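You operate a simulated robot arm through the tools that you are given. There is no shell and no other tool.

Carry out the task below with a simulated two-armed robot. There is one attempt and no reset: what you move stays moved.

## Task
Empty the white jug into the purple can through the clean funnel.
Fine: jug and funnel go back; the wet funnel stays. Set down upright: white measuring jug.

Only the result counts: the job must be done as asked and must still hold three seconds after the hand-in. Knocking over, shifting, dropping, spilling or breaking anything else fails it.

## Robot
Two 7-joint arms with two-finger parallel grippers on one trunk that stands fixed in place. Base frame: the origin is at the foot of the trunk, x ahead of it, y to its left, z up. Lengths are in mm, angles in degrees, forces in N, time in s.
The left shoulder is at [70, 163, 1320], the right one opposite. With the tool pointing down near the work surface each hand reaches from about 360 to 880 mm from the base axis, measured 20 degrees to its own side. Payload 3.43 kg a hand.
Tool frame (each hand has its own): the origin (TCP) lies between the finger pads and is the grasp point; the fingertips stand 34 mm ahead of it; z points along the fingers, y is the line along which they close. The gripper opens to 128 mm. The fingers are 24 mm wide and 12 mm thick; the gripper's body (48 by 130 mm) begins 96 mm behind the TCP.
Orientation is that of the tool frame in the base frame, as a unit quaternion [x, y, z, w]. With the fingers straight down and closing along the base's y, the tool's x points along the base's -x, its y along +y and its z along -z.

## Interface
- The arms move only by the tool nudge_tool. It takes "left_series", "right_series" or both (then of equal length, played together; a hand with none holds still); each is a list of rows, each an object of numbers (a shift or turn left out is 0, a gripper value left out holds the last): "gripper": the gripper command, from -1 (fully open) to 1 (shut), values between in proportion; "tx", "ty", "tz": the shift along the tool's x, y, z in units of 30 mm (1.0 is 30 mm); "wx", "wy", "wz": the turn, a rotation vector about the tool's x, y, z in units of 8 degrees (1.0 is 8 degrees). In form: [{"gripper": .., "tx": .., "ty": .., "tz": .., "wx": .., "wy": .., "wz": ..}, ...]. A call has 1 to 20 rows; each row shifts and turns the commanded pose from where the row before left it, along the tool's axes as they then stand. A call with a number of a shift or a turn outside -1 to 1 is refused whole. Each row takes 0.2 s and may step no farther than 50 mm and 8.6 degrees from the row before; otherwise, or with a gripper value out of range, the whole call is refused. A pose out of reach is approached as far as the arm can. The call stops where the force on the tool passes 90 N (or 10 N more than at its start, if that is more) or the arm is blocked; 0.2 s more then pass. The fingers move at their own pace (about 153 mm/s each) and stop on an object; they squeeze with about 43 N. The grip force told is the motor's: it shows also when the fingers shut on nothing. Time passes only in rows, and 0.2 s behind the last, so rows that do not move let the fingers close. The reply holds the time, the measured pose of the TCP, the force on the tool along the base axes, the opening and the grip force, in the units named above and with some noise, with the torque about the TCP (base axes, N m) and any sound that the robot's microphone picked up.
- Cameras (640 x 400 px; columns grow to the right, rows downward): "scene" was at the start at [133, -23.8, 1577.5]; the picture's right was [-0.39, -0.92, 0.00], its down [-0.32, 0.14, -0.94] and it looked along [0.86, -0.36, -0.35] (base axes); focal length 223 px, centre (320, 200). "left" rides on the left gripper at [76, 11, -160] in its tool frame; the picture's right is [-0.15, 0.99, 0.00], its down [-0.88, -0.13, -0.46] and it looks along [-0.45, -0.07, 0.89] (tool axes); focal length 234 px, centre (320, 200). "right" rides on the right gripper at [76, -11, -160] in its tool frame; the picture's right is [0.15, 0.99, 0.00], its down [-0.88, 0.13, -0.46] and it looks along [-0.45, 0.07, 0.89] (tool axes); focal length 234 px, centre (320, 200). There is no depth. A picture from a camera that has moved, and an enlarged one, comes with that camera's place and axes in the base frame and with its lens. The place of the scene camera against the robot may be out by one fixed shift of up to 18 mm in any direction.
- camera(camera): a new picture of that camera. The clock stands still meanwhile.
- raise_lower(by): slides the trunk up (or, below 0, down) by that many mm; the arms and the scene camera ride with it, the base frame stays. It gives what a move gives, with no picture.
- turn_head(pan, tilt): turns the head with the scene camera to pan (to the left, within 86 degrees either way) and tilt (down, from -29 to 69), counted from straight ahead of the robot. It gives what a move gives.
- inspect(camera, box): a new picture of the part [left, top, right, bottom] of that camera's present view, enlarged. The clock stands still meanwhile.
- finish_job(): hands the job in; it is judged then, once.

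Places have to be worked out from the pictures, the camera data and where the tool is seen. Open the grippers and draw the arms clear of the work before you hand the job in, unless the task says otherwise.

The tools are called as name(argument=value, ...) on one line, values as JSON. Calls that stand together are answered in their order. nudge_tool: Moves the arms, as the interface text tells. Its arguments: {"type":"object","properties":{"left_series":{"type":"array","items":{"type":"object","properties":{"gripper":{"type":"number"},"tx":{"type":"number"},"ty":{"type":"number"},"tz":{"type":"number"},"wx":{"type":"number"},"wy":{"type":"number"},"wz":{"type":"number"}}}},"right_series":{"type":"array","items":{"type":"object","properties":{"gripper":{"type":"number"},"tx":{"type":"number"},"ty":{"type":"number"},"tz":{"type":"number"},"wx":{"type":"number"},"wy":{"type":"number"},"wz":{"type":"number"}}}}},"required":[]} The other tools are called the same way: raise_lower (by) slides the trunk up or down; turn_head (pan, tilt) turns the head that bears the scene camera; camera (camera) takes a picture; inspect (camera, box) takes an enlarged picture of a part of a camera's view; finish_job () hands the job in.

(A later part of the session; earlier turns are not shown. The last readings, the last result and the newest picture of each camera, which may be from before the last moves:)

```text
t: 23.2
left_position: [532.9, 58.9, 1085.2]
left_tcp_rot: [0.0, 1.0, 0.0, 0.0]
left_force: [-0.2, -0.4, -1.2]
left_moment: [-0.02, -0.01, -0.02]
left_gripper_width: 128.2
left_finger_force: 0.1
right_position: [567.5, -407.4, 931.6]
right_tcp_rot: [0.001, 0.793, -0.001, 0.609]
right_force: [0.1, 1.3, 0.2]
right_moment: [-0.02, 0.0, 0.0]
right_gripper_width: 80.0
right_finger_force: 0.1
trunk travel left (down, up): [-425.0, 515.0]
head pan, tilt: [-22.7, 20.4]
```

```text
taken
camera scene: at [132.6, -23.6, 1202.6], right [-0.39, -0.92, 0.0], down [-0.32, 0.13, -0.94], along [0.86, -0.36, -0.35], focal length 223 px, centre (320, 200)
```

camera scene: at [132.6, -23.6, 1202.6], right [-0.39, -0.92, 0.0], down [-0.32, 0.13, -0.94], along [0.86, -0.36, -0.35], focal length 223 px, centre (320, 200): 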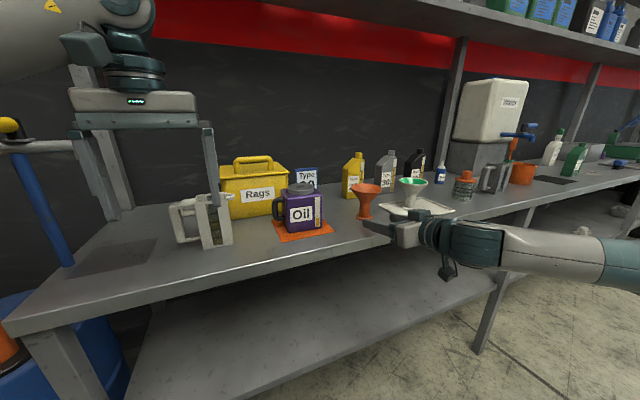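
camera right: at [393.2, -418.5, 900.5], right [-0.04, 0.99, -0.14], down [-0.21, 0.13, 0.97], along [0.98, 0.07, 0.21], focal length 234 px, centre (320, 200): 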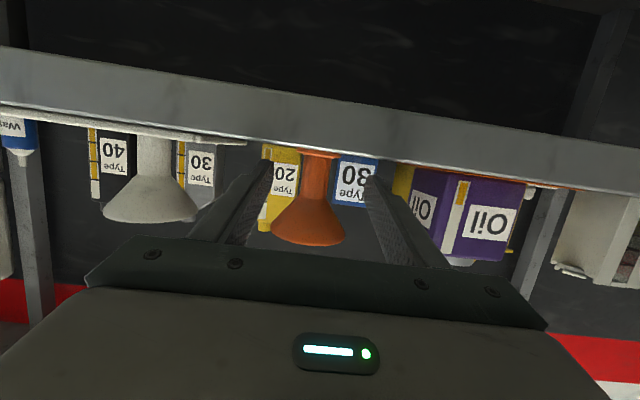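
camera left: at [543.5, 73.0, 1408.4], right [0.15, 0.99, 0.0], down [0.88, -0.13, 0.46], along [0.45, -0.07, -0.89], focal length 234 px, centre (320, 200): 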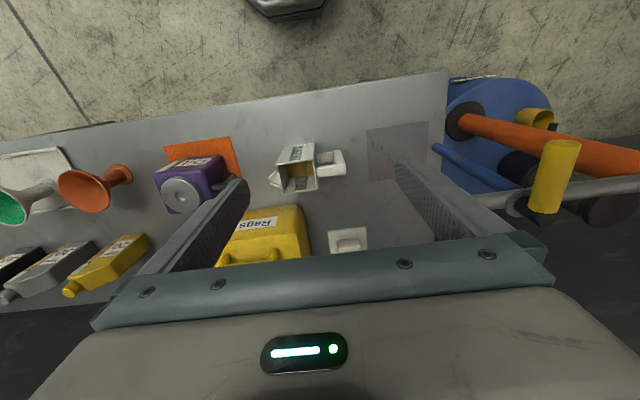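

The stem is on the tool's centreline at (664, -407, 930). I advance straight along +x toward it and stop partway to check.

nudge_tool(right_series=[{"tz": 0.64, "tx": -0.172}, {"tz": 0.64, "tx": -0.172}, {"tz": 0.64, "tx": -0.172}, {}])

camera(camera="right")

inspect(camera="scene", box=[330, 160, 470, 270])

```text
t: 24.2
left_position: [532.1, 58.2, 1086.4]
left_tcp_rot: [0.0, 1.0, -0.001, -0.001]
left_force: [0.2, -0.5, 0.8]
left_moment: [-0.02, 0.0, 0.02]
left_gripper_width: 127.9
left_finger_force: 0.2
right_position: [628.5, -407.5, 931.4]
right_tcp_rot: [-0.001, 0.793, 0.001, 0.609]
right_force: [-0.7, -0.2, -0.4]
right_moment: [-0.03, -0.02, -0.02]
right_gripper_width: 80.0
right_finger_force: 0.1
trunk travel left (down, up): [-425.0, 515.0]
head pan, tilt: [-22.7, 20.4]
```

```text
taken
camera right: at [453.9, -417.8, 901.1], right [-0.04, 0.99, -0.14], down [-0.21, 0.13, 0.97], along [0.98, 0.07, 0.21], focal length 234 px, centre (320, 200)
```

right: 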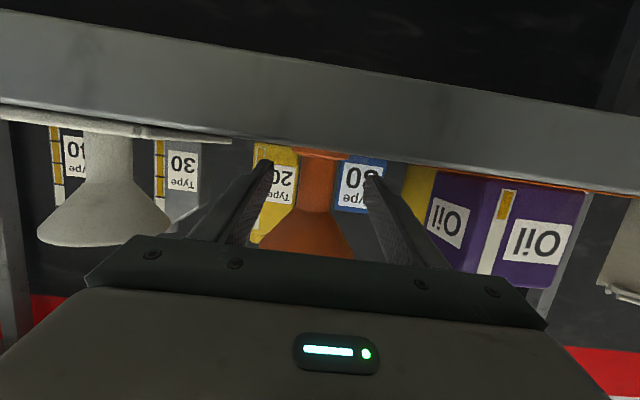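

```text
3.64 times, centred on (400, 215) of scene
camera zoom: at [132.5, -24.2, 1202.6], right [-0.39, -0.92, 0.0], down [-0.32, 0.14, -0.94], along [0.86, -0.36, -0.35], focal length 811 px, centre (29, 146)
```

zoom: 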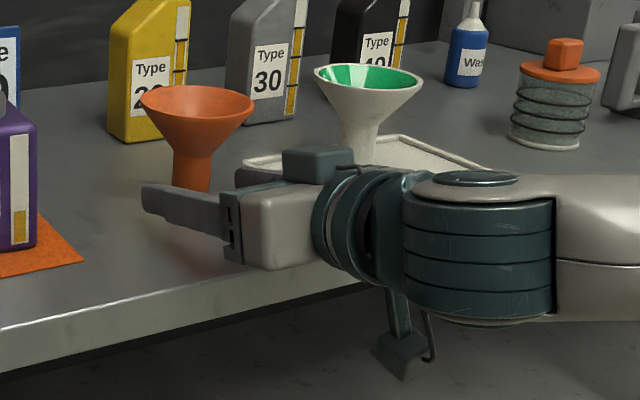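

Aligned and clear on both sides. I advance the last 36 mm and close on the stem.

nudge_tool(right_series=[{"tz": 0.58, "tx": -0.155}, {"tz": 0.58, "tx": -0.155}, {}, {"gripper": 0.3}, {"gripper": 1}, {}, {}])

camera(camera="right")

inspect(camera="scene", box=[330, 160, 470, 270])

```text
t: 25.8
left_position: [532.2, 59.3, 1085.1]
left_tcp_rot: [0.0, 1.0, 0.0, 0.0]
left_force: [0.4, 0.0, 1.0]
left_moment: [-0.01, -0.01, -0.01]
left_gripper_width: 128.0
left_finger_force: 0.0
right_position: [665.4, -406.6, 933.8]
right_tcp_rot: [0.0, 0.793, 0.0, 0.609]
right_force: [0.7, 0.0, 0.8]
right_moment: [0.03, 0.01, 0.0]
right_gripper_width: 29.8
right_finger_force: 42.4
trunk travel left (down, up): [-425.0, 515.0]
head pan, tilt: [-22.7, 20.4]
```

```text
taken
camera right: at [490.1, -418.2, 901.6], right [-0.04, 0.99, -0.14], down [-0.21, 0.13, 0.97], along [0.98, 0.07, 0.2], focal length 234 px, centre (320, 200)
```

right: 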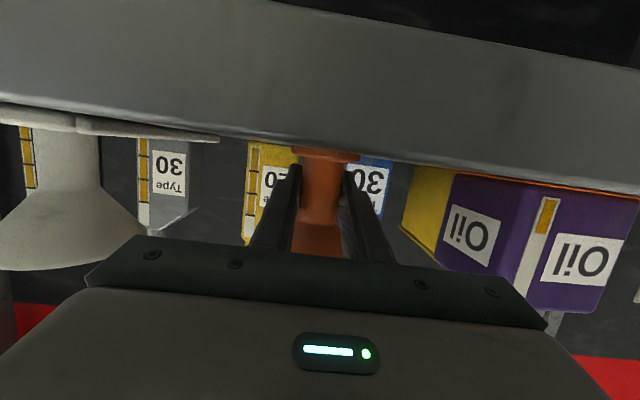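

```text
3.64 times, centred on (400, 215) of scene
camera zoom: at [132.9, -23.8, 1202.5], right [-0.39, -0.92, 0.0], down [-0.32, 0.14, -0.94], along [0.86, -0.36, -0.35], focal length 811 px, centre (29, 146)
```

zoom: 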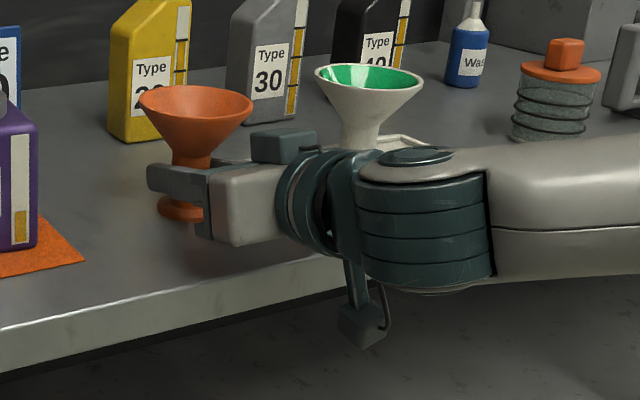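

The stem is gripped at 29.8 mm. I lift slowly straight up and check.

nudge_tool(right_series=[{"tx": -0.2, "tz": -0.054}, {"tx": -0.4, "tz": -0.107}, {"tx": -0.6, "tz": -0.161}, {"tx": -0.6, "tz": -0.161}, {}, {}])

inspect(camera="scene", box=[330, 140, 470, 250])

```text
t: 27.2
left_position: [534.2, 59.0, 1085.4]
left_tcp_rot: [0.0, 1.0, 0.0, 0.001]
left_force: [0.1, -0.3, -0.5]
left_moment: [-0.03, -0.02, 0.03]
left_gripper_width: 128.0
left_finger_force: 0.2
right_position: [664.3, -410.9, 987.0]
right_tcp_rot: [0.0, 0.793, -0.001, 0.609]
right_force: [-0.8, 0.5, -0.9]
right_moment: [0.0, 0.0, 0.0]
right_gripper_width: 29.5
right_finger_force: 42.8
trunk travel left (down, up): [-425.0, 515.0]
head pan, tilt: [-22.7, 20.4]
```

```text
3.64 times, centred on (400, 195) of scene
camera zoom: at [132.9, -23.7, 1202.5], right [-0.39, -0.92, 0.0], down [-0.32, 0.13, -0.94], along [0.86, -0.36, -0.35], focal length 811 px, centre (29, 218)
```

zoom: 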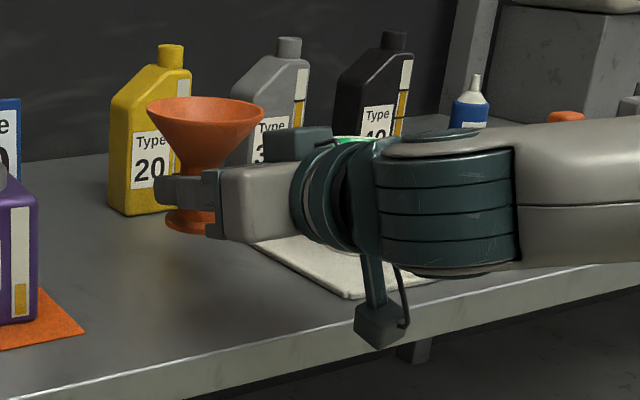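

Held firmly and upright. I raise it above can height.

nudge_tool(right_series=[{"tx": -0.7, "tz": -0.187}, {"tx": -0.8, "tz": -0.214}, {"tx": -0.8, "tz": -0.214}, {"tx": -0.8, "tz": -0.214}, {}, {}])

camera(camera="scene")

```text
t: 28.6
left_position: [534.1, 58.4, 1085.1]
left_tcp_rot: [0.001, 1.0, 0.0, 0.0]
left_force: [-1.0, -0.3, 0.5]
left_moment: [0.01, -0.04, 0.01]
left_gripper_width: 128.1
left_finger_force: 0.1
right_position: [664.4, -411.4, 1082.2]
right_tcp_rot: [-0.001, 0.794, 0.0, 0.609]
right_force: [0.7, -0.7, -1.5]
right_moment: [-0.01, 0.05, 0.01]
right_gripper_width: 29.9
right_finger_force: 42.8
trunk travel left (down, up): [-425.0, 515.0]
head pan, tilt: [-22.7, 20.4]
```

```text
taken
camera scene: at [132.8, -23.6, 1202.6], right [-0.39, -0.92, 0.0], down [-0.32, 0.13, -0.94], along [0.86, -0.36, -0.35], focal length 223 px, centre (320, 200)
```

scene: 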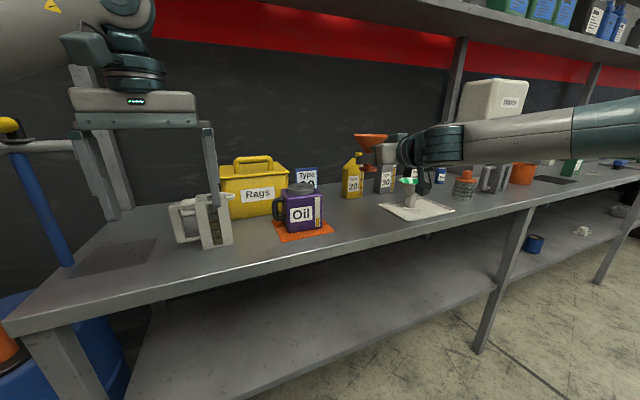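

I carry it toward the can in two halves, at transit height.

nudge_tool(right_series=[{"ty": 0.5, "tz": 0.1, "tx": -0.027}, {"ty": 0.8, "tz": 0.12, "tx": -0.032}, {"ty": 0.8, "tz": 0.12, "tx": -0.032}, {"ty": 0.8, "tz": 0.12, "tx": -0.032}, {"ty": 0.5, "tz": 0.1, "tx": -0.027}, {}])

camera(camera="scene")

```text
t: 30.0
left_position: [533.1, 58.4, 1084.5]
left_tcp_rot: [0.001, 1.0, -0.001, 0.0]
left_force: [-0.2, 0.4, 0.1]
left_moment: [0.01, 0.01, 0.0]
left_gripper_width: 128.0
left_finger_force: 0.1
right_position: [680.9, -304.0, 1084.7]
right_tcp_rot: [0.0, 0.794, 0.0, 0.608]
right_force: [0.5, 0.1, -1.5]
right_moment: [0.0, 0.0, 0.02]
right_gripper_width: 29.7
right_finger_force: 42.9
trunk travel left (down, up): [-425.0, 515.0]
head pan, tilt: [-22.7, 20.4]
```

```text
taken
camera scene: at [132.9, -24.2, 1202.5], right [-0.39, -0.92, 0.0], down [-0.32, 0.14, -0.94], along [0.86, -0.36, -0.35], focal length 223 px, centre (320, 200)
```

scene: 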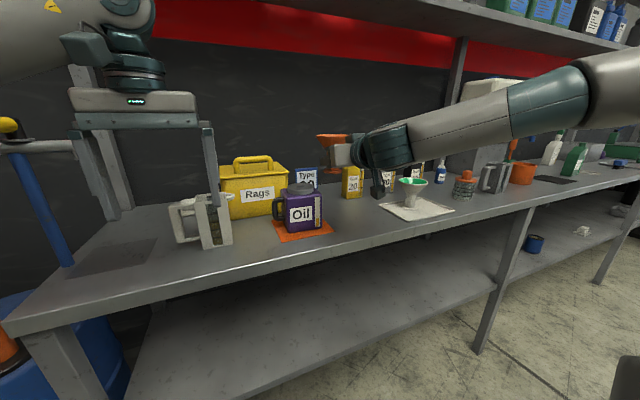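

Still steady. I move the second half to bring it over the cap.

nudge_tool(right_series=[{"ty": 0.45, "tz": 0.09, "tx": -0.024}, {"ty": 0.7, "tz": 0.09, "tx": -0.024}, {"ty": 0.7, "tz": 0.09, "tx": -0.024}, {"ty": 0.7, "tz": 0.09, "tx": -0.024}, {"ty": 0.5, "tz": 0.09, "tx": -0.024}, {}, {}])

camera(camera="scene")

inspect(camera="scene", box=[250, 100, 390, 250])

camera(camera="right")

camera(camera="left")

```text
t: 31.6
left_position: [533.8, 59.3, 1084.4]
left_tcp_rot: [0.0, 1.0, -0.001, 0.0]
left_force: [0.2, 0.2, 0.4]
left_moment: [-0.01, 0.01, -0.01]
left_gripper_width: 128.1
left_finger_force: 0.1
right_position: [695.5, -211.8, 1084.1]
right_tcp_rot: [0.0, 0.793, 0.0, 0.609]
right_force: [-0.6, 0.5, -1.1]
right_moment: [0.0, 0.03, 0.02]
right_gripper_width: 29.4
right_finger_force: 43.0
trunk travel left (down, up): [-425.0, 515.0]
head pan, tilt: [-22.7, 20.4]
```

```text
taken
camera scene: at [133.2, -23.8, 1202.5], right [-0.39, -0.92, 0.0], down [-0.32, 0.14, -0.94], along [0.86, -0.36, -0.35], focal length 223 px, centre (320, 200)
```

scene: 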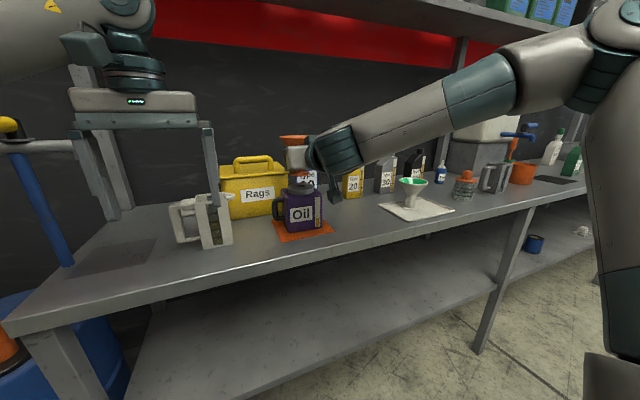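

```text
2.67 times, centred on (320, 175) of scene
camera zoom: at [133.2, -23.8, 1202.5], right [-0.39, -0.92, 0.0], down [-0.32, 0.14, -0.94], along [0.86, -0.36, -0.35], focal length 595 px, centre (320, 267)
```

zoom: 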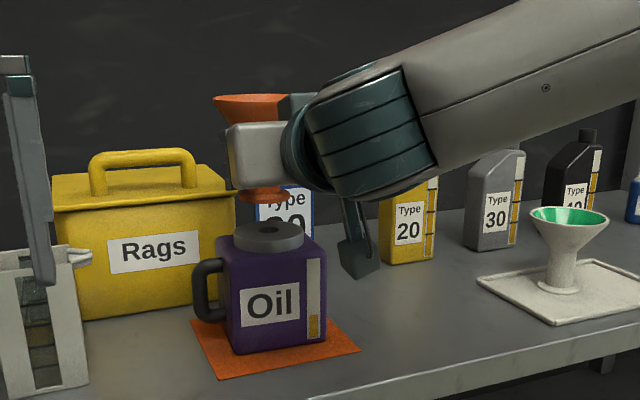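

```text
taken
camera right: at [521.0, -222.4, 1052.4], right [-0.04, 0.99, -0.14], down [-0.21, 0.13, 0.97], along [0.98, 0.07, 0.2], focal length 234 px, centre (320, 200)
```

right: 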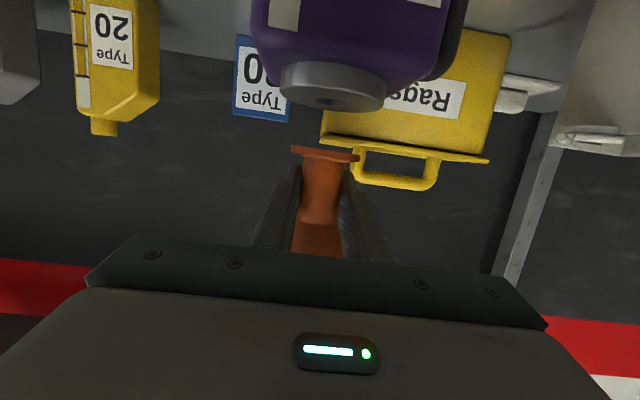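

```text
taken
camera left: at [457.3, 70.5, 1244.1], right [0.15, 0.99, 0.0], down [0.88, -0.13, 0.46], along [0.45, -0.07, -0.89], focal length 234 px, centre (320, 200)
```

left: 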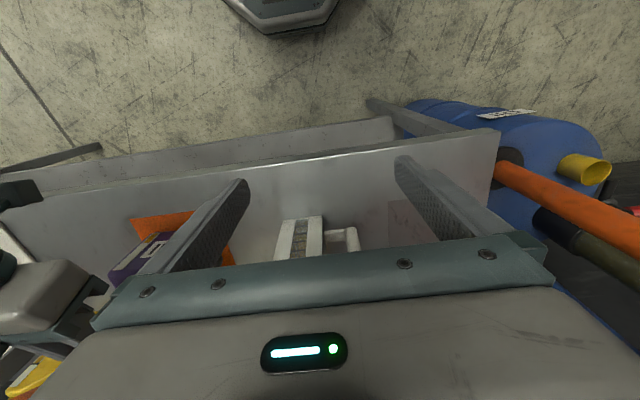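

The foot bottom is about 32 mm above the cap. I zoom in to check the horizontal alignment against the hole.

inspect(camera="scene", box=[280, 130, 350, 200])

inspect(camera="right", box=[260, 40, 400, 180])

```text
5.71 times, centred on (315, 165) of scene
camera zoom: at [133.2, -23.8, 1202.5], right [-0.39, -0.92, 0.0], down [-0.32, 0.14, -0.94], along [0.86, -0.36, -0.35], focal length 1275 px, centre (349, 400)
```

zoom: 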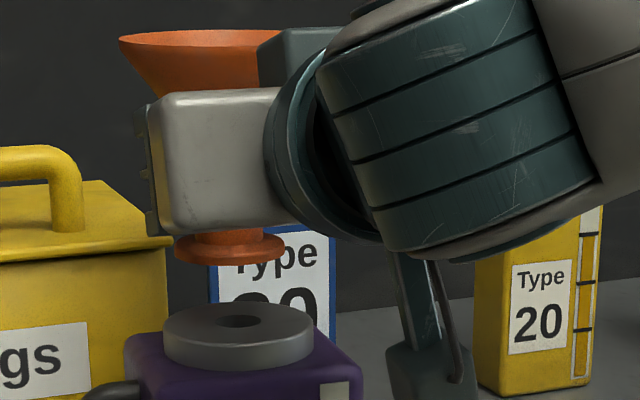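

```text
2.86 times, centred on (330, 110) of right
camera zoom: at [521.0, -222.4, 1052.4], right [-0.04, 0.99, -0.14], down [-0.21, 0.13, 0.97], along [0.98, 0.07, 0.2], focal length 669 px, centre (291, 457)
```

zoom: 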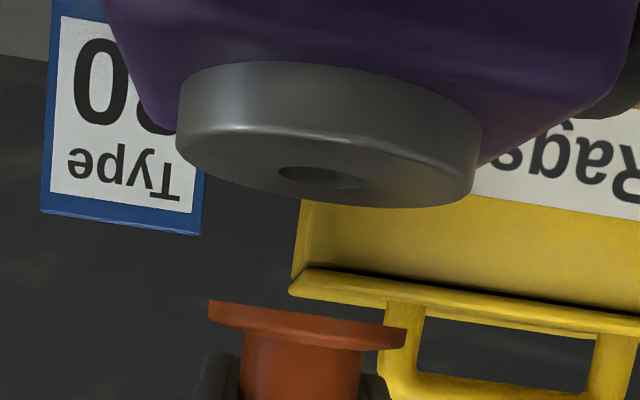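

The foot looks about 1 mm too far in +y and a few mm too far in +x. I correct that while lowering to a few mm above the cap.

nudge_tool(right_series=[{"tx": 0.43, "tz": 0.064, "ty": -0.02}, {"tx": 0.43, "tz": 0.064, "ty": -0.02}, {}, {}])

inspect(camera="scene", box=[280, 130, 350, 200])

inspect(camera="right", box=[260, 40, 400, 180])

```text
t: 32.6
left_position: [533.0, 58.9, 1084.7]
left_tcp_rot: [-0.001, 1.0, 0.0, 0.0]
left_force: [0.7, 0.1, 0.2]
left_moment: [0.0, -0.01, -0.02]
left_gripper_width: 128.1
left_finger_force: 0.0
right_position: [692.9, -214.3, 1056.5]
right_tcp_rot: [0.0, 0.794, 0.0, 0.608]
right_force: [-0.2, 0.5, -1.5]
right_moment: [-0.03, -0.01, 0.01]
right_gripper_width: 29.1
right_finger_force: 43.2
trunk travel left (down, up): [-425.0, 515.0]
head pan, tilt: [-22.7, 20.4]
```

```text
5.71 times, centred on (315, 165) of scene
camera zoom: at [133.1, -23.8, 1202.5], right [-0.39, -0.92, 0.0], down [-0.32, 0.14, -0.94], along [0.86, -0.36, -0.35], focal length 1275 px, centre (349, 400)
```

zoom: 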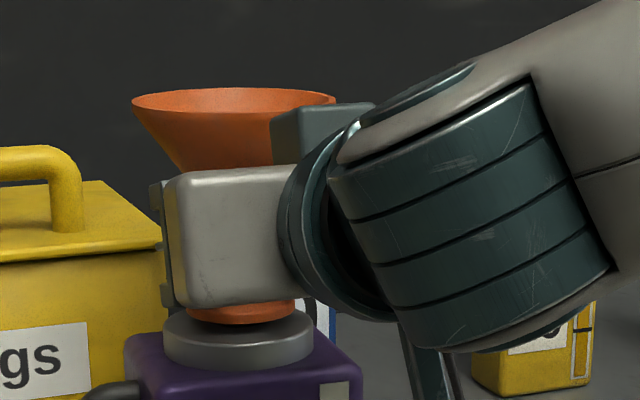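

```text
2.86 times, centred on (330, 110) of right
camera zoom: at [517.7, -225.9, 1025.5], right [-0.04, 0.99, -0.14], down [-0.21, 0.13, 0.97], along [0.98, 0.07, 0.2], focal length 669 px, centre (291, 457)
```

zoom: 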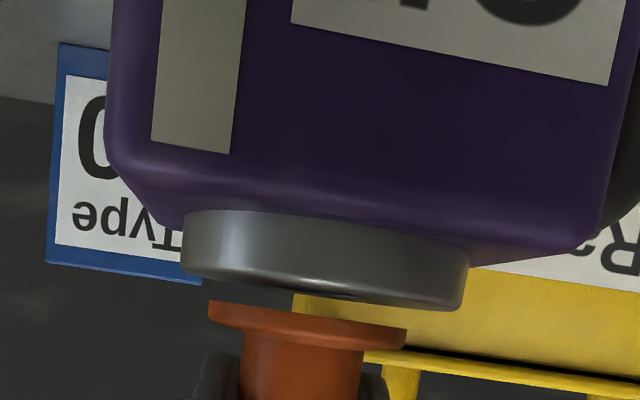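

Now both views put the foot about 2 mm too far in -y. I correct that and lower in small steps while watching the force.

nudge_tool(right_series=[{"ty": 0.075}, {"tx": 0.097, "tz": 0.026}, {}])

inspect(camera="right", box=[290, 80, 370, 160])

```text
t: 33.4
left_position: [533.5, 59.2, 1084.2]
left_tcp_rot: [0.0, 1.0, 0.0, 0.0]
left_force: [0.1, 0.5, -1.1]
left_moment: [0.04, -0.02, -0.01]
left_gripper_width: 128.0
left_finger_force: 0.1
right_position: [692.5, -213.2, 1054.4]
right_tcp_rot: [0.0, 0.794, 0.0, 0.608]
right_force: [0.4, -0.1, -0.2]
right_moment: [0.0, -0.01, -0.02]
right_gripper_width: 29.5
right_finger_force: 43.4
trunk travel left (down, up): [-425.0, 515.0]
head pan, tilt: [-22.7, 20.4]
```

```text
5.00 times, centred on (330, 120) of right
camera zoom: at [517.4, -223.7, 1023.4], right [-0.04, 0.99, -0.14], down [-0.21, 0.13, 0.97], along [0.98, 0.07, 0.2], focal length 1171 px, centre (270, 600)
```

zoom: 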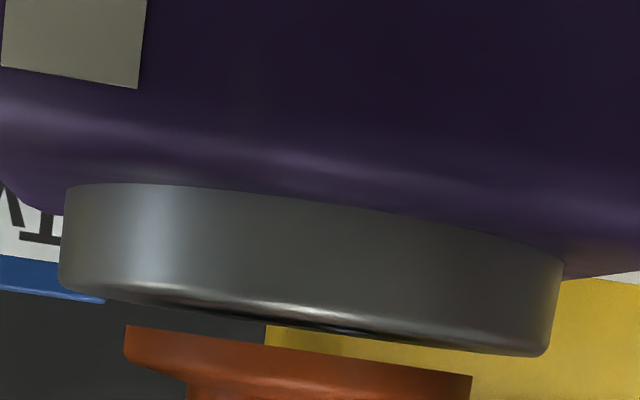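

Centred within about 1 mm, with a gap of roughly 3 mm. I keep lowering in 2 mm steps.

nudge_tool(right_series=[{"tx": 0.064, "tz": 0.017}, {}])

nudge_tool(right_series=[{"tx": 0.048, "tz": 0.013}, {}])

inspect(camera="right", box=[290, 80, 370, 160])

```text
t: 34.0
left_position: [533.0, 58.8, 1084.4]
left_tcp_rot: [0.0, 1.0, 0.0, -0.001]
left_force: [-0.1, -0.1, -0.6]
left_moment: [-0.02, 0.0, -0.04]
left_gripper_width: 127.9
left_finger_force: 0.1
right_position: [691.9, -212.7, 1053.5]
right_tcp_rot: [0.0, 0.793, 0.0, 0.609]
right_force: [-0.5, 0.1, -0.8]
right_moment: [0.0, 0.03, -0.02]
right_gripper_width: 29.3
right_finger_force: 43.2
trunk travel left (down, up): [-425.0, 515.0]
head pan, tilt: [-22.7, 20.4]
```

```text
t: 34.6
left_position: [534.0, 58.8, 1084.1]
left_tcp_rot: [0.0, 1.0, 0.0, 0.0]
left_force: [-0.1, 0.1, 0.1]
left_moment: [0.0, 0.01, -0.01]
left_gripper_width: 128.0
left_finger_force: 0.2
right_position: [693.3, -213.6, 1051.3]
right_tcp_rot: [0.0, 0.794, 0.0, 0.608]
right_force: [0.1, -0.1, -2.0]
right_moment: [0.0, 0.0, 0.01]
right_gripper_width: 29.7
right_finger_force: 43.2
trunk travel left (down, up): [-425.0, 515.0]
head pan, tilt: [-22.7, 20.4]
```

```text
5.00 times, centred on (330, 120) of right
camera zoom: at [517.0, -224.3, 1020.8], right [-0.04, 0.99, -0.14], down [-0.21, 0.13, 0.97], along [0.98, 0.07, 0.2], focal length 1171 px, centre (270, 600)
```

zoom: 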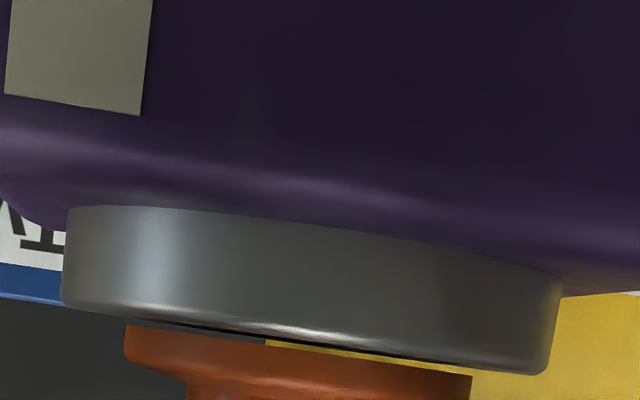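

A gap of about 1 mm remains, so I take one more small step.

nudge_tool(right_series=[{"tx": 0.032, "tz": 0.009}, {}])

inspect(camera="right", box=[290, 80, 370, 160])

```text
t: 35.2
left_position: [532.3, 58.6, 1084.6]
left_tcp_rot: [0.0, 1.0, 0.0, 0.0]
left_force: [0.3, 0.3, -0.6]
left_moment: [-0.02, -0.01, 0.01]
left_gripper_width: 128.2
left_finger_force: 0.2
right_position: [693.2, -213.6, 1050.7]
right_tcp_rot: [0.0, 0.793, 0.0, 0.609]
right_force: [0.1, -0.8, -0.8]
right_moment: [0.0, -0.02, -0.01]
right_gripper_width: 29.5
right_finger_force: 42.9
trunk travel left (down, up): [-425.0, 515.0]
head pan, tilt: [-22.7, 20.4]
```

```text
5.00 times, centred on (330, 120) of right
camera zoom: at [517.6, -224.6, 1020.1], right [-0.04, 0.99, -0.14], down [-0.21, 0.13, 0.97], along [0.98, 0.07, 0.2], focal length 1171 px, centre (270, 600)
```

zoom: 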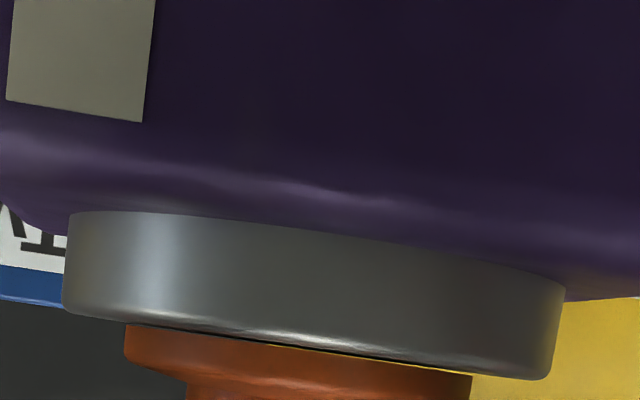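

Still a hair's gap, so one more 1 mm step.

nudge_tool(right_series=[{"tx": 0.032, "tz": 0.009}, {}])

inspect(camera="right", box=[290, 80, 370, 160])

```text
t: 35.8
left_position: [532.7, 59.0, 1085.1]
left_tcp_rot: [-0.001, 1.0, 0.0, 0.001]
left_force: [-0.6, -0.9, 1.3]
left_moment: [0.01, 0.02, 0.05]
left_gripper_width: 128.1
left_finger_force: 0.1
right_position: [692.0, -212.5, 1051.3]
right_tcp_rot: [0.0, 0.793, 0.0, 0.609]
right_force: [-0.6, -0.7, -0.3]
right_moment: [-0.03, -0.02, -0.01]
right_gripper_width: 29.4
right_finger_force: 43.1
trunk travel left (down, up): [-425.0, 515.0]
head pan, tilt: [-22.7, 20.4]
```

```text
5.00 times, centred on (330, 120) of right
camera zoom: at [517.3, -223.5, 1019.6], right [-0.04, 0.99, -0.14], down [-0.21, 0.13, 0.97], along [0.98, 0.07, 0.21], focal length 1171 px, centre (270, 600)
```

zoom: 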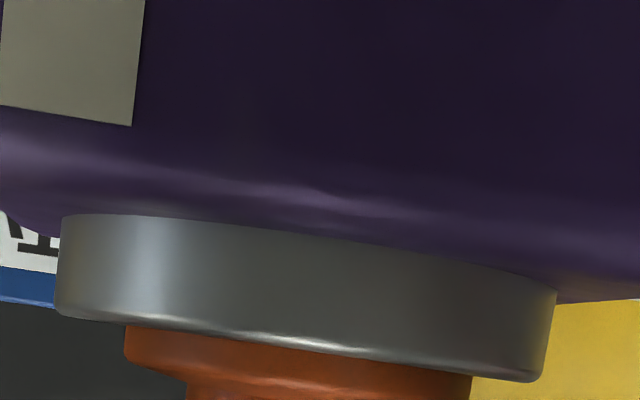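

The gap has closed visually. I press down slightly more to confirm contact from the force reading.

nudge_tool(right_series=[{"tx": 0.048, "tz": 0.013}, {}])

inspect(camera="scene", box=[280, 130, 350, 200])

```text
t: 36.4
left_position: [532.4, 58.9, 1084.9]
left_tcp_rot: [-0.001, 1.0, 0.0, 0.0]
left_force: [0.4, 1.1, 1.0]
left_moment: [0.02, -0.01, 0.0]
left_gripper_width: 127.8
left_finger_force: 0.0
right_position: [692.3, -212.9, 1051.2]
right_tcp_rot: [0.0, 0.792, 0.0, 0.61]
right_force: [4.2, -0.7, 12.7]
right_moment: [-0.06, 0.05, 0.03]
right_gripper_width: 29.5
right_finger_force: 43.1
trunk travel left (down, up): [-425.0, 515.0]
head pan, tilt: [-22.7, 20.4]
```

```text
5.71 times, centred on (315, 165) of scene
camera zoom: at [132.3, -23.5, 1202.8], right [-0.39, -0.92, 0.0], down [-0.32, 0.13, -0.94], along [0.86, -0.36, -0.35], focal length 1275 px, centre (349, 400)
```

zoom: 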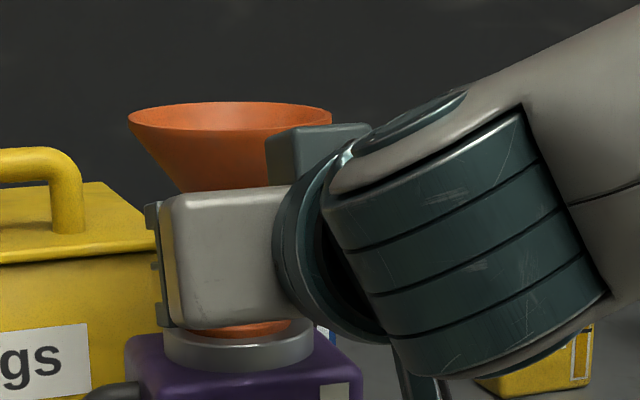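

Contact is confirmed at 12.7 N upward, and the funnel sits on the cap while the right hand keeps holding it. Now I rehearse the left arm: raise it and pitch the hand forward, clear of everything.

nudge_tool(left_series=[{"tz": -1, "tx": -0.4}, {"tz": -1, "tx": -0.4}, {"tz": -1, "tx": -0.4}, {"tz": -1, "tx": -0.4}, {"wy": -1}, {"wy": -1}, {"wy": -1}, {"wy": -1}, {"wy": -1}, {"wy": -1}, {"wy": -1}, {"wy": -1}, {"wy": -1}, {"wy": -0.375}, {"gripper": -0.1}, {}])

camera(camera="scene")

```text
t: 39.8
left_position: [579.8, 60.4, 1204.5]
left_tcp_rot: [-0.001, 0.792, 0.0, 0.611]
left_force: [0.0, -0.7, -0.1]
left_moment: [-0.03, 0.03, 0.0]
left_gripper_width: 70.5
left_finger_force: 0.0
right_position: [689.7, -212.4, 1050.2]
right_tcp_rot: [0.0, 0.793, 0.0, 0.61]
right_force: [2.3, -3.0, 24.0]
right_moment: [-0.03, -0.11, -0.03]
right_gripper_width: 29.5
right_finger_force: 42.9
trunk travel left (down, up): [-425.0, 515.0]
head pan, tilt: [-22.7, 20.4]
```

```text
taken
camera scene: at [130.6, -23.3, 1202.9], right [-0.39, -0.92, 0.0], down [-0.32, 0.13, -0.94], along [0.86, -0.36, -0.35], focal length 223 px, centre (320, 200)
```

scene: 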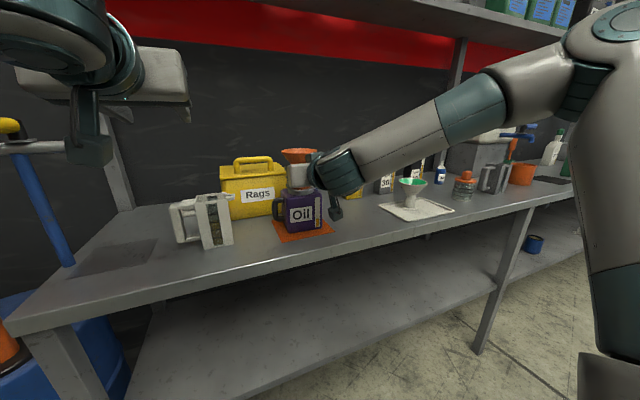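

The trunk flexes a few mm as the left arm moves: the force on the right hand rose to 24 N. Holding the funnel therefore couples that sway into the can. I'll relax the press and let the funnel stand free on its 52 mm foot.

nudge_tool(right_series=[{"tx": -0.02}, {}])

inspect(camera="scene", box=[260, 130, 350, 250])

```text
t: 40.4
left_position: [579.0, 59.8, 1205.8]
left_tcp_rot: [-0.001, 0.793, -0.001, 0.609]
left_force: [0.6, -0.9, -0.1]
left_moment: [0.02, 0.03, 0.01]
left_gripper_width: 70.2
left_finger_force: 0.0
right_position: [689.7, -211.2, 1050.7]
right_tcp_rot: [0.001, 0.794, -0.001, 0.608]
right_force: [-0.7, -0.4, 20.5]
right_moment: [0.03, -0.04, -0.01]
right_gripper_width: 29.4
right_finger_force: 42.8
trunk travel left (down, up): [-425.0, 515.0]
head pan, tilt: [-22.7, 20.4]
```

```text
3.33 times, centred on (305, 190) of scene
camera zoom: at [130.4, -23.1, 1202.8], right [-0.39, -0.92, 0.0], down [-0.32, 0.13, -0.94], along [0.86, -0.36, -0.35], focal length 744 px, centre (370, 233)
```

zoom: 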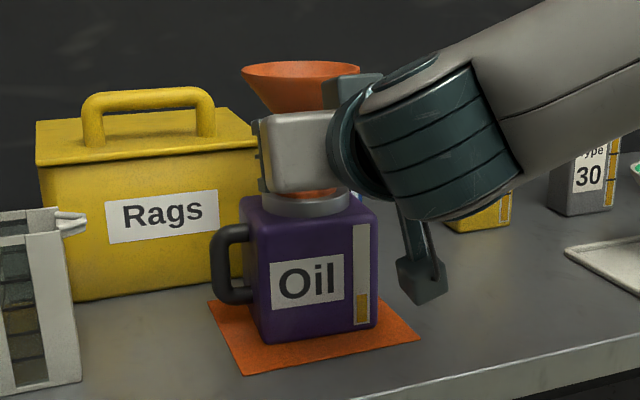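

I ease it up by another millimetre to unload.

nudge_tool(right_series=[{"tx": -0.032, "tz": -0.009}, {}])

```text
t: 41.0
left_position: [579.1, 59.8, 1206.2]
left_tcp_rot: [0.0, 0.793, -0.001, 0.609]
left_force: [0.3, 1.3, -0.7]
left_moment: [-0.02, -0.04, -0.07]
left_gripper_width: 70.3
left_finger_force: 0.0
right_position: [691.6, -212.0, 1049.3]
right_tcp_rot: [0.001, 0.793, -0.001, 0.609]
right_force: [-4.1, -0.4, 12.9]
right_moment: [0.02, -0.02, 0.0]
right_gripper_width: 29.0
right_finger_force: 43.5
trunk travel left (down, up): [-425.0, 515.0]
head pan, tilt: [-22.7, 20.4]
```

nudge_tool(right_series=[{"tx": -0.04, "tz": -0.02}, {}])

```text
t: 41.6
left_position: [581.2, 59.6, 1205.2]
left_tcp_rot: [-0.001, 0.793, 0.0, 0.609]
left_force: [0.8, 0.6, 0.7]
left_moment: [0.03, 0.02, 0.0]
left_gripper_width: 70.4
left_finger_force: 0.0
right_position: [692.0, -212.9, 1050.9]
right_tcp_rot: [-0.001, 0.794, 0.0, 0.608]
right_force: [-1.1, 0.4, 3.6]
right_moment: [0.03, -0.11, 0.01]
right_gripper_width: 29.5
right_finger_force: 43.3
trunk travel left (down, up): [-425.0, 515.0]
head pan, tilt: [-22.7, 20.4]
```

Only about 3.6 N now. I open the right gripper and check that the funnel stands still.

nudge_tool(right_series=[{"gripper": 0.3}, {"gripper": -0.25}, {}, {}])

inspect(camera="scene", box=[260, 130, 350, 250])

camera(camera="right")

```text
t: 42.6
left_position: [580.9, 58.9, 1204.1]
left_tcp_rot: [-0.001, 0.794, 0.0, 0.608]
left_force: [-0.1, -0.1, -0.8]
left_moment: [0.01, -0.01, -0.01]
left_gripper_width: 70.5
left_finger_force: 0.0
right_position: [692.9, -213.0, 1050.1]
right_tcp_rot: [0.0, 0.793, 0.0, 0.609]
right_force: [0.7, -0.2, -0.1]
right_moment: [-0.01, -0.02, -0.04]
right_gripper_width: 80.0
right_finger_force: 0.0
trunk travel left (down, up): [-425.0, 515.0]
head pan, tilt: [-22.7, 20.4]
```

```text
3.33 times, centred on (305, 190) of scene
camera zoom: at [132.9, -23.7, 1202.5], right [-0.39, -0.92, 0.0], down [-0.32, 0.13, -0.94], along [0.86, -0.36, -0.35], focal length 744 px, centre (370, 233)
```

zoom: 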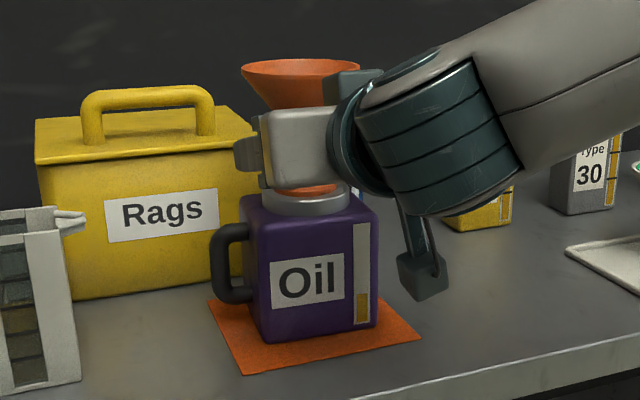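

```text
taken
camera right: at [516.9, -224.0, 1020.0], right [-0.04, 0.99, -0.14], down [-0.21, 0.13, 0.97], along [0.98, 0.07, 0.2], focal length 234 px, centre (320, 200)
```

right: 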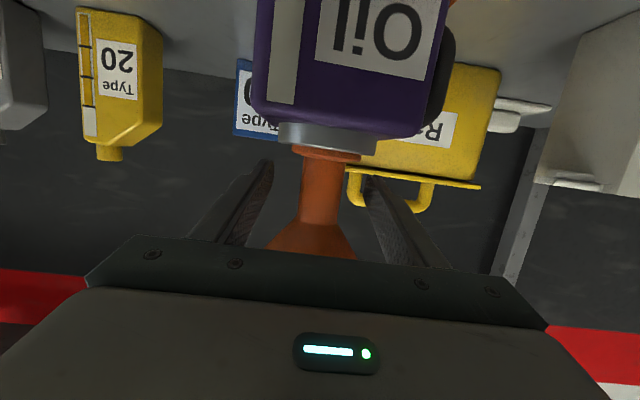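

The funnel stands free and upright on the cap. I back the right hand straight out along -x.

nudge_tool(right_series=[{"tz": -0.5, "tx": 0.134}, {"tz": -0.7, "tx": 0.188}, {"tz": -0.7, "tx": 0.188}, {}])

inspect(camera="scene", box=[260, 130, 350, 250])

```text
t: 43.6
left_position: [580.7, 58.9, 1203.9]
left_tcp_rot: [0.0, 0.793, 0.0, 0.609]
left_force: [-0.3, -0.3, 0.3]
left_moment: [-0.05, 0.02, -0.02]
left_gripper_width: 70.3
left_finger_force: 0.0
right_position: [634.1, -212.9, 1050.8]
right_tcp_rot: [0.0, 0.793, 0.0, 0.609]
right_force: [-0.3, -0.4, -0.5]
right_moment: [-0.01, -0.01, 0.02]
right_gripper_width: 79.9
right_finger_force: 0.0
trunk travel left (down, up): [-425.0, 515.0]
head pan, tilt: [-22.7, 20.4]
```

```text
3.33 times, centred on (305, 190) of scene
camera zoom: at [133.3, -23.7, 1202.5], right [-0.39, -0.92, 0.0], down [-0.32, 0.13, -0.94], along [0.86, -0.36, -0.35], focal length 744 px, centre (370, 233)
```

zoom: 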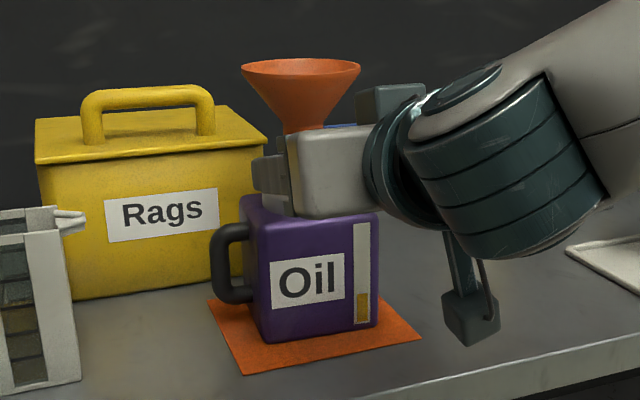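

Clean so far. I continue back another 55 mm.

nudge_tool(right_series=[{"tz": -0.6, "tx": 0.161}, {"tz": -0.6, "tx": 0.161}, {"tz": -0.57, "tx": 0.153}, {}])

```text
t: 44.6
left_position: [581.5, 58.8, 1203.3]
left_tcp_rot: [0.0, 0.793, 0.0, 0.609]
left_force: [0.4, 0.0, 0.1]
left_moment: [0.01, 0.04, 0.01]
left_gripper_width: 70.4
left_finger_force: 0.1
right_position: [578.4, -214.1, 1050.1]
right_tcp_rot: [0.0, 0.794, 0.0, 0.609]
right_force: [1.2, 2.1, -0.4]
right_moment: [0.01, 0.0, -0.01]
right_gripper_width: 80.0
right_finger_force: 0.1
trunk travel left (down, up): [-425.0, 515.0]
head pan, tilt: [-22.7, 20.4]
```

Tips are now clear of the rim. I move the right hand aside in -y.

nudge_tool(right_series=[{"ty": -0.5, "tz": -0.2}, {"ty": -0.95}, {"ty": -0.95}, {"ty": -0.95}, {"ty": -0.95}, {"ty": -0.95}, {"ty": -0.95}, {"ty": -0.95}, {}])

camera(camera="scene")

inspect(camera="scene", box=[260, 130, 350, 250])

camera(camera="left")

```text
t: 46.6
left_position: [580.8, 59.4, 1204.2]
left_tcp_rot: [-0.001, 0.793, 0.0, 0.609]
left_force: [0.4, 0.1, -0.2]
left_moment: [0.0, -0.02, 0.0]
left_gripper_width: 70.5
left_finger_force: 0.0
right_position: [572.0, -425.5, 1051.2]
right_tcp_rot: [0.0, 0.793, 0.0, 0.609]
right_force: [0.0, 0.4, -0.2]
right_moment: [0.02, 0.01, -0.02]
right_gripper_width: 79.9
right_finger_force: 0.0
trunk travel left (down, up): [-425.0, 515.0]
head pan, tilt: [-22.7, 20.4]
```

```text
taken
camera scene: at [133.0, -23.0, 1202.5], right [-0.39, -0.92, 0.0], down [-0.32, 0.13, -0.94], along [0.86, -0.36, -0.35], focal length 223 px, centre (320, 200)
```

scene: 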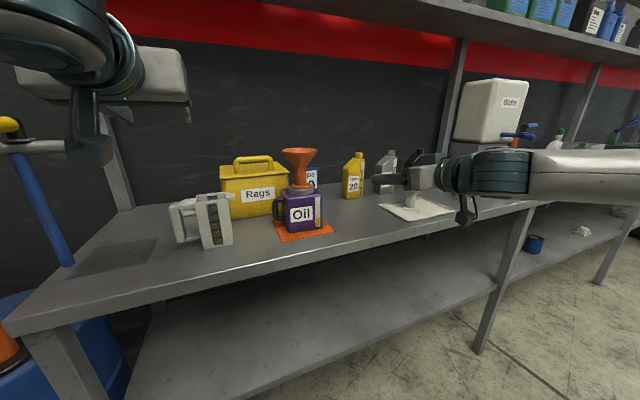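

```text
3.33 times, centred on (305, 190) of scene
camera zoom: at [133.0, -23.0, 1202.5], right [-0.39, -0.92, 0.0], down [-0.32, 0.13, -0.94], along [0.86, -0.36, -0.35], focal length 744 px, centre (370, 233)
```

zoom: 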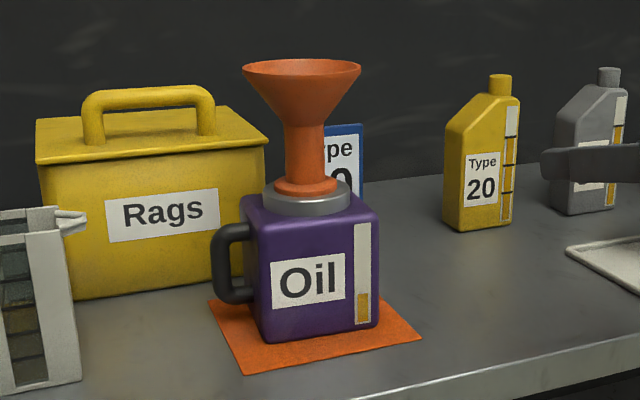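

```text
taken
camera left: at [407.1, 71.4, 1172.6], right [0.04, 0.99, 0.14], down [-0.21, -0.13, 0.97], along [0.98, -0.07, 0.21], focal length 234 px, centre (320, 200)
```

left: 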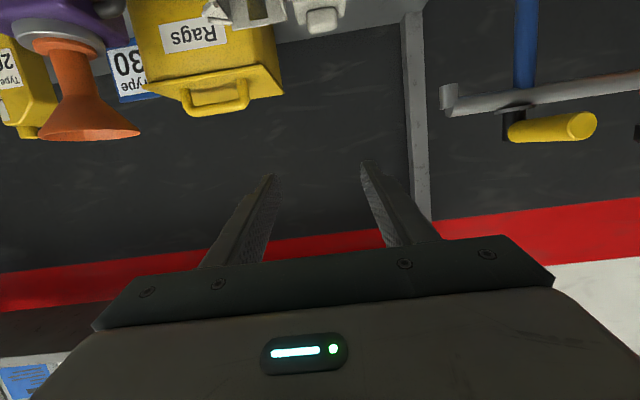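

The funnel is nicely centred on the cap. I rehearse the pour roll with the empty left hand, rotating about base +x in place.

nudge_tool(left_series=[{"wx": -0.259, "wz": 0.966}, {"wx": -0.259, "wz": 0.966}, {"wx": -0.259, "wz": 0.966}, {"wx": -0.259, "wz": 0.966}, {"wx": -0.259, "wz": 0.966}, {"wx": -0.259, "wz": 0.966}, {"wx": -0.259, "wz": 0.966}, {"wx": -0.259, "wz": 0.966}, {"wx": -0.259, "wz": 0.966}, {"wx": -0.259, "wz": 0.966}, {"wx": -0.259, "wz": 0.966}, {"wx": -0.259, "wz": 0.966}, {"wx": -0.259, "wz": 0.966}, {"wx": -0.259, "wz": 0.966}, {}])

camera(camera="scene")

```text
t: 49.8
left_position: [581.3, 58.1, 1203.0]
left_tcp_rot: [0.505, 0.443, 0.658, 0.34]
left_force: [0.6, 0.1, 0.1]
left_moment: [0.02, 0.01, 0.01]
left_gripper_width: 70.7
left_finger_force: 0.0
right_position: [572.7, -425.1, 1050.5]
right_tcp_rot: [0.0, 0.793, -0.001, 0.609]
right_force: [1.3, -0.8, -0.4]
right_moment: [0.02, 0.04, 0.02]
right_gripper_width: 80.1
right_finger_force: 0.0
trunk travel left (down, up): [-425.0, 515.0]
head pan, tilt: [-22.7, 20.4]
```

```text
taken
camera scene: at [133.1, -23.6, 1202.5], right [-0.39, -0.92, 0.0], down [-0.32, 0.13, -0.94], along [0.86, -0.36, -0.35], focal length 223 px, centre (320, 200)
```

scene: 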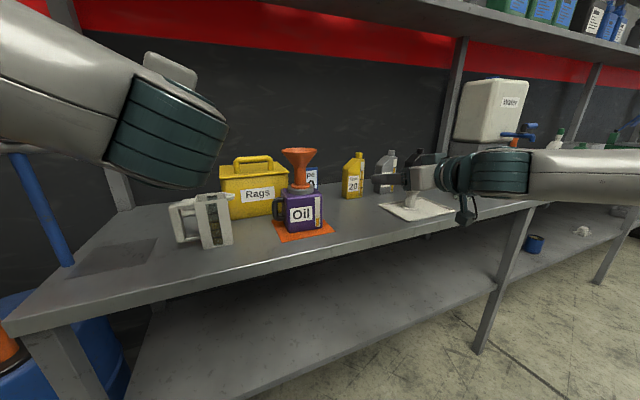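

The roll is fully reachable. Now I test translating to the pour position, high above the funnel.

nudge_tool(left_series=[{"tx": -0.836, "ty": 0.633, "tz": 0.202}, {"tx": -0.836, "ty": 0.633, "tz": 0.202}, {"tx": -0.836, "ty": 0.633, "tz": 0.202}, {"tx": -0.836, "ty": 0.633, "tz": 0.202}, {"tx": -0.836, "ty": 0.633, "tz": 0.202}, {"tx": -0.836, "ty": 0.633, "tz": 0.202}, {"tx": -0.836, "ty": 0.633, "tz": 0.202}, {"tx": -0.836, "ty": 0.633, "tz": 0.202}, {"tx": -0.836, "ty": 0.633, "tz": 0.202}, {}])

camera(camera="scene")

camera(camera="left")

```text
t: 52.2
left_position: [666.9, -101.6, 1261.5]
left_tcp_rot: [0.48, 0.466, 0.649, 0.364]
left_force: [0.6, 0.3, -0.3]
left_moment: [0.01, -0.02, 0.01]
left_gripper_width: 70.7
left_finger_force: 0.0
left hand out of reach, approached as far as the arm can: row 6, 7, 8, 9
right_position: [572.7, -426.2, 1051.0]
right_tcp_rot: [0.0, 0.793, 0.0, 0.609]
right_force: [-0.4, -0.4, 0.3]
right_moment: [-0.05, 0.0, -0.01]
right_gripper_width: 79.6
right_finger_force: 0.1
trunk travel left (down, up): [-425.0, 515.0]
head pan, tilt: [-22.7, 20.4]
stopped in row 10 (left hand): the arm was blocked; the commanded pose is now the measured one
```

```text
taken
camera scene: at [133.0, -23.5, 1202.5], right [-0.39, -0.92, 0.0], down [-0.32, 0.13, -0.94], along [0.86, -0.36, -0.35], focal length 223 px, centre (320, 200)
```

scene: 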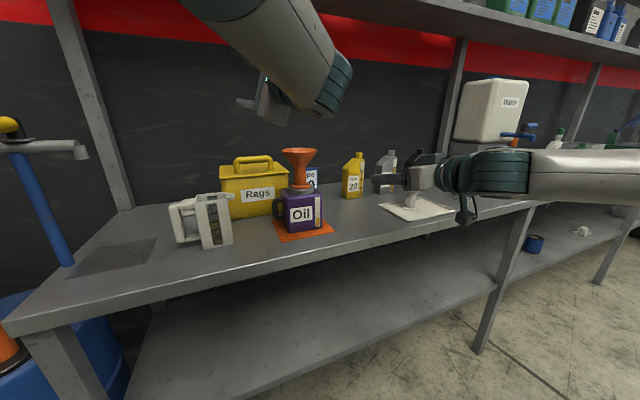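

```text
taken
camera left: at [492.0, -76.5, 1277.0], right [0.02, -0.43, 0.9], down [-0.19, -0.89, -0.42], along [0.98, -0.17, -0.1], focal length 234 px, centre (320, 200)
```

left: 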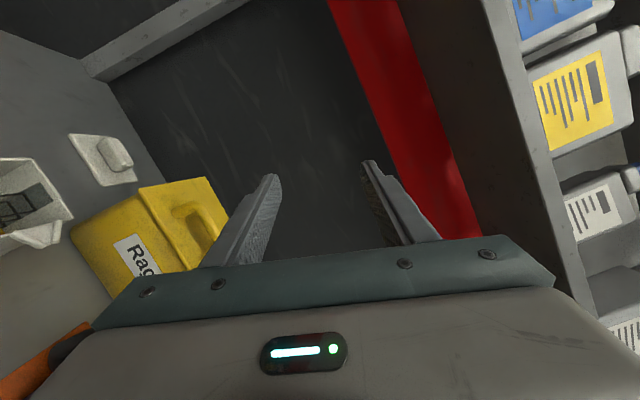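

The arm stopped about 95 mm short in y with the trunk this low. I'll bring the hand down, raise the trunk, and test whether that opens up the pour position.

nudge_tool(left_series=[{"tx": 0.215, "ty": -0.942, "tz": -0.289}, {"tx": 0.215, "ty": -0.942, "tz": -0.289}, {"tx": 0.215, "ty": -0.942, "tz": -0.289}, {"tx": 0.215, "ty": -0.942, "tz": -0.289}, {"tx": 0.215, "ty": -0.942, "tz": -0.289}, {}])

raise_lower(by=150)

camera(camera="scene")

```text
t: 53.6
left_position: [620.1, -41.8, 1129.7]
left_tcp_rot: [0.481, 0.463, 0.65, 0.363]
left_force: [0.0, -0.8, -0.1]
left_moment: [-0.03, 0.01, -0.01]
left_gripper_width: 70.6
left_finger_force: 0.2
right_position: [572.5, -427.5, 1051.9]
right_tcp_rot: [0.0, 0.794, 0.0, 0.608]
right_force: [-0.4, 0.5, -0.4]
right_moment: [-0.01, -0.03, 0.02]
right_gripper_width: 79.9
right_finger_force: 0.0
trunk travel left (down, up): [-425.0, 515.0]
head pan, tilt: [-22.7, 20.4]
```

```text
t: 55.4
left_position: [619.8, -42.4, 1280.0]
left_tcp_rot: [0.481, 0.463, 0.649, 0.363]
left_force: [-0.4, 0.6, -0.1]
left_moment: [0.0, -0.01, 0.02]
left_gripper_width: 70.5
left_finger_force: 0.1
right_position: [571.9, -428.2, 1201.4]
right_tcp_rot: [0.001, 0.793, -0.001, 0.609]
right_force: [-0.6, 0.4, 0.0]
right_moment: [-0.01, -0.01, 0.04]
right_gripper_width: 80.2
right_finger_force: 0.1
trunk travel left (down, up): [-575.0, 365.0]
head pan, tilt: [-22.7, 20.4]
```

```text
taken
camera scene: at [133.0, -24.0, 1352.5], right [-0.39, -0.92, 0.0], down [-0.32, 0.14, -0.94], along [0.86, -0.36, -0.35], focal length 223 px, centre (320, 200)
```

scene: 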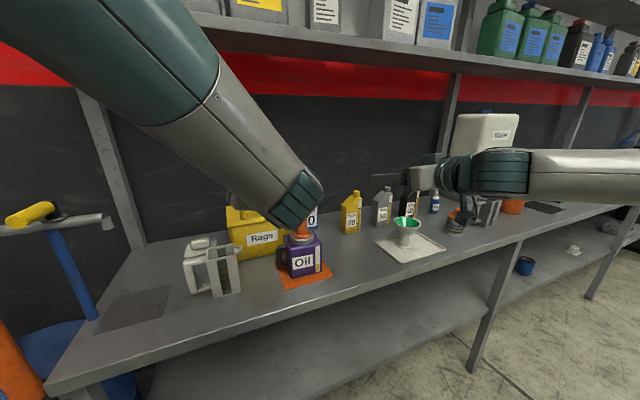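

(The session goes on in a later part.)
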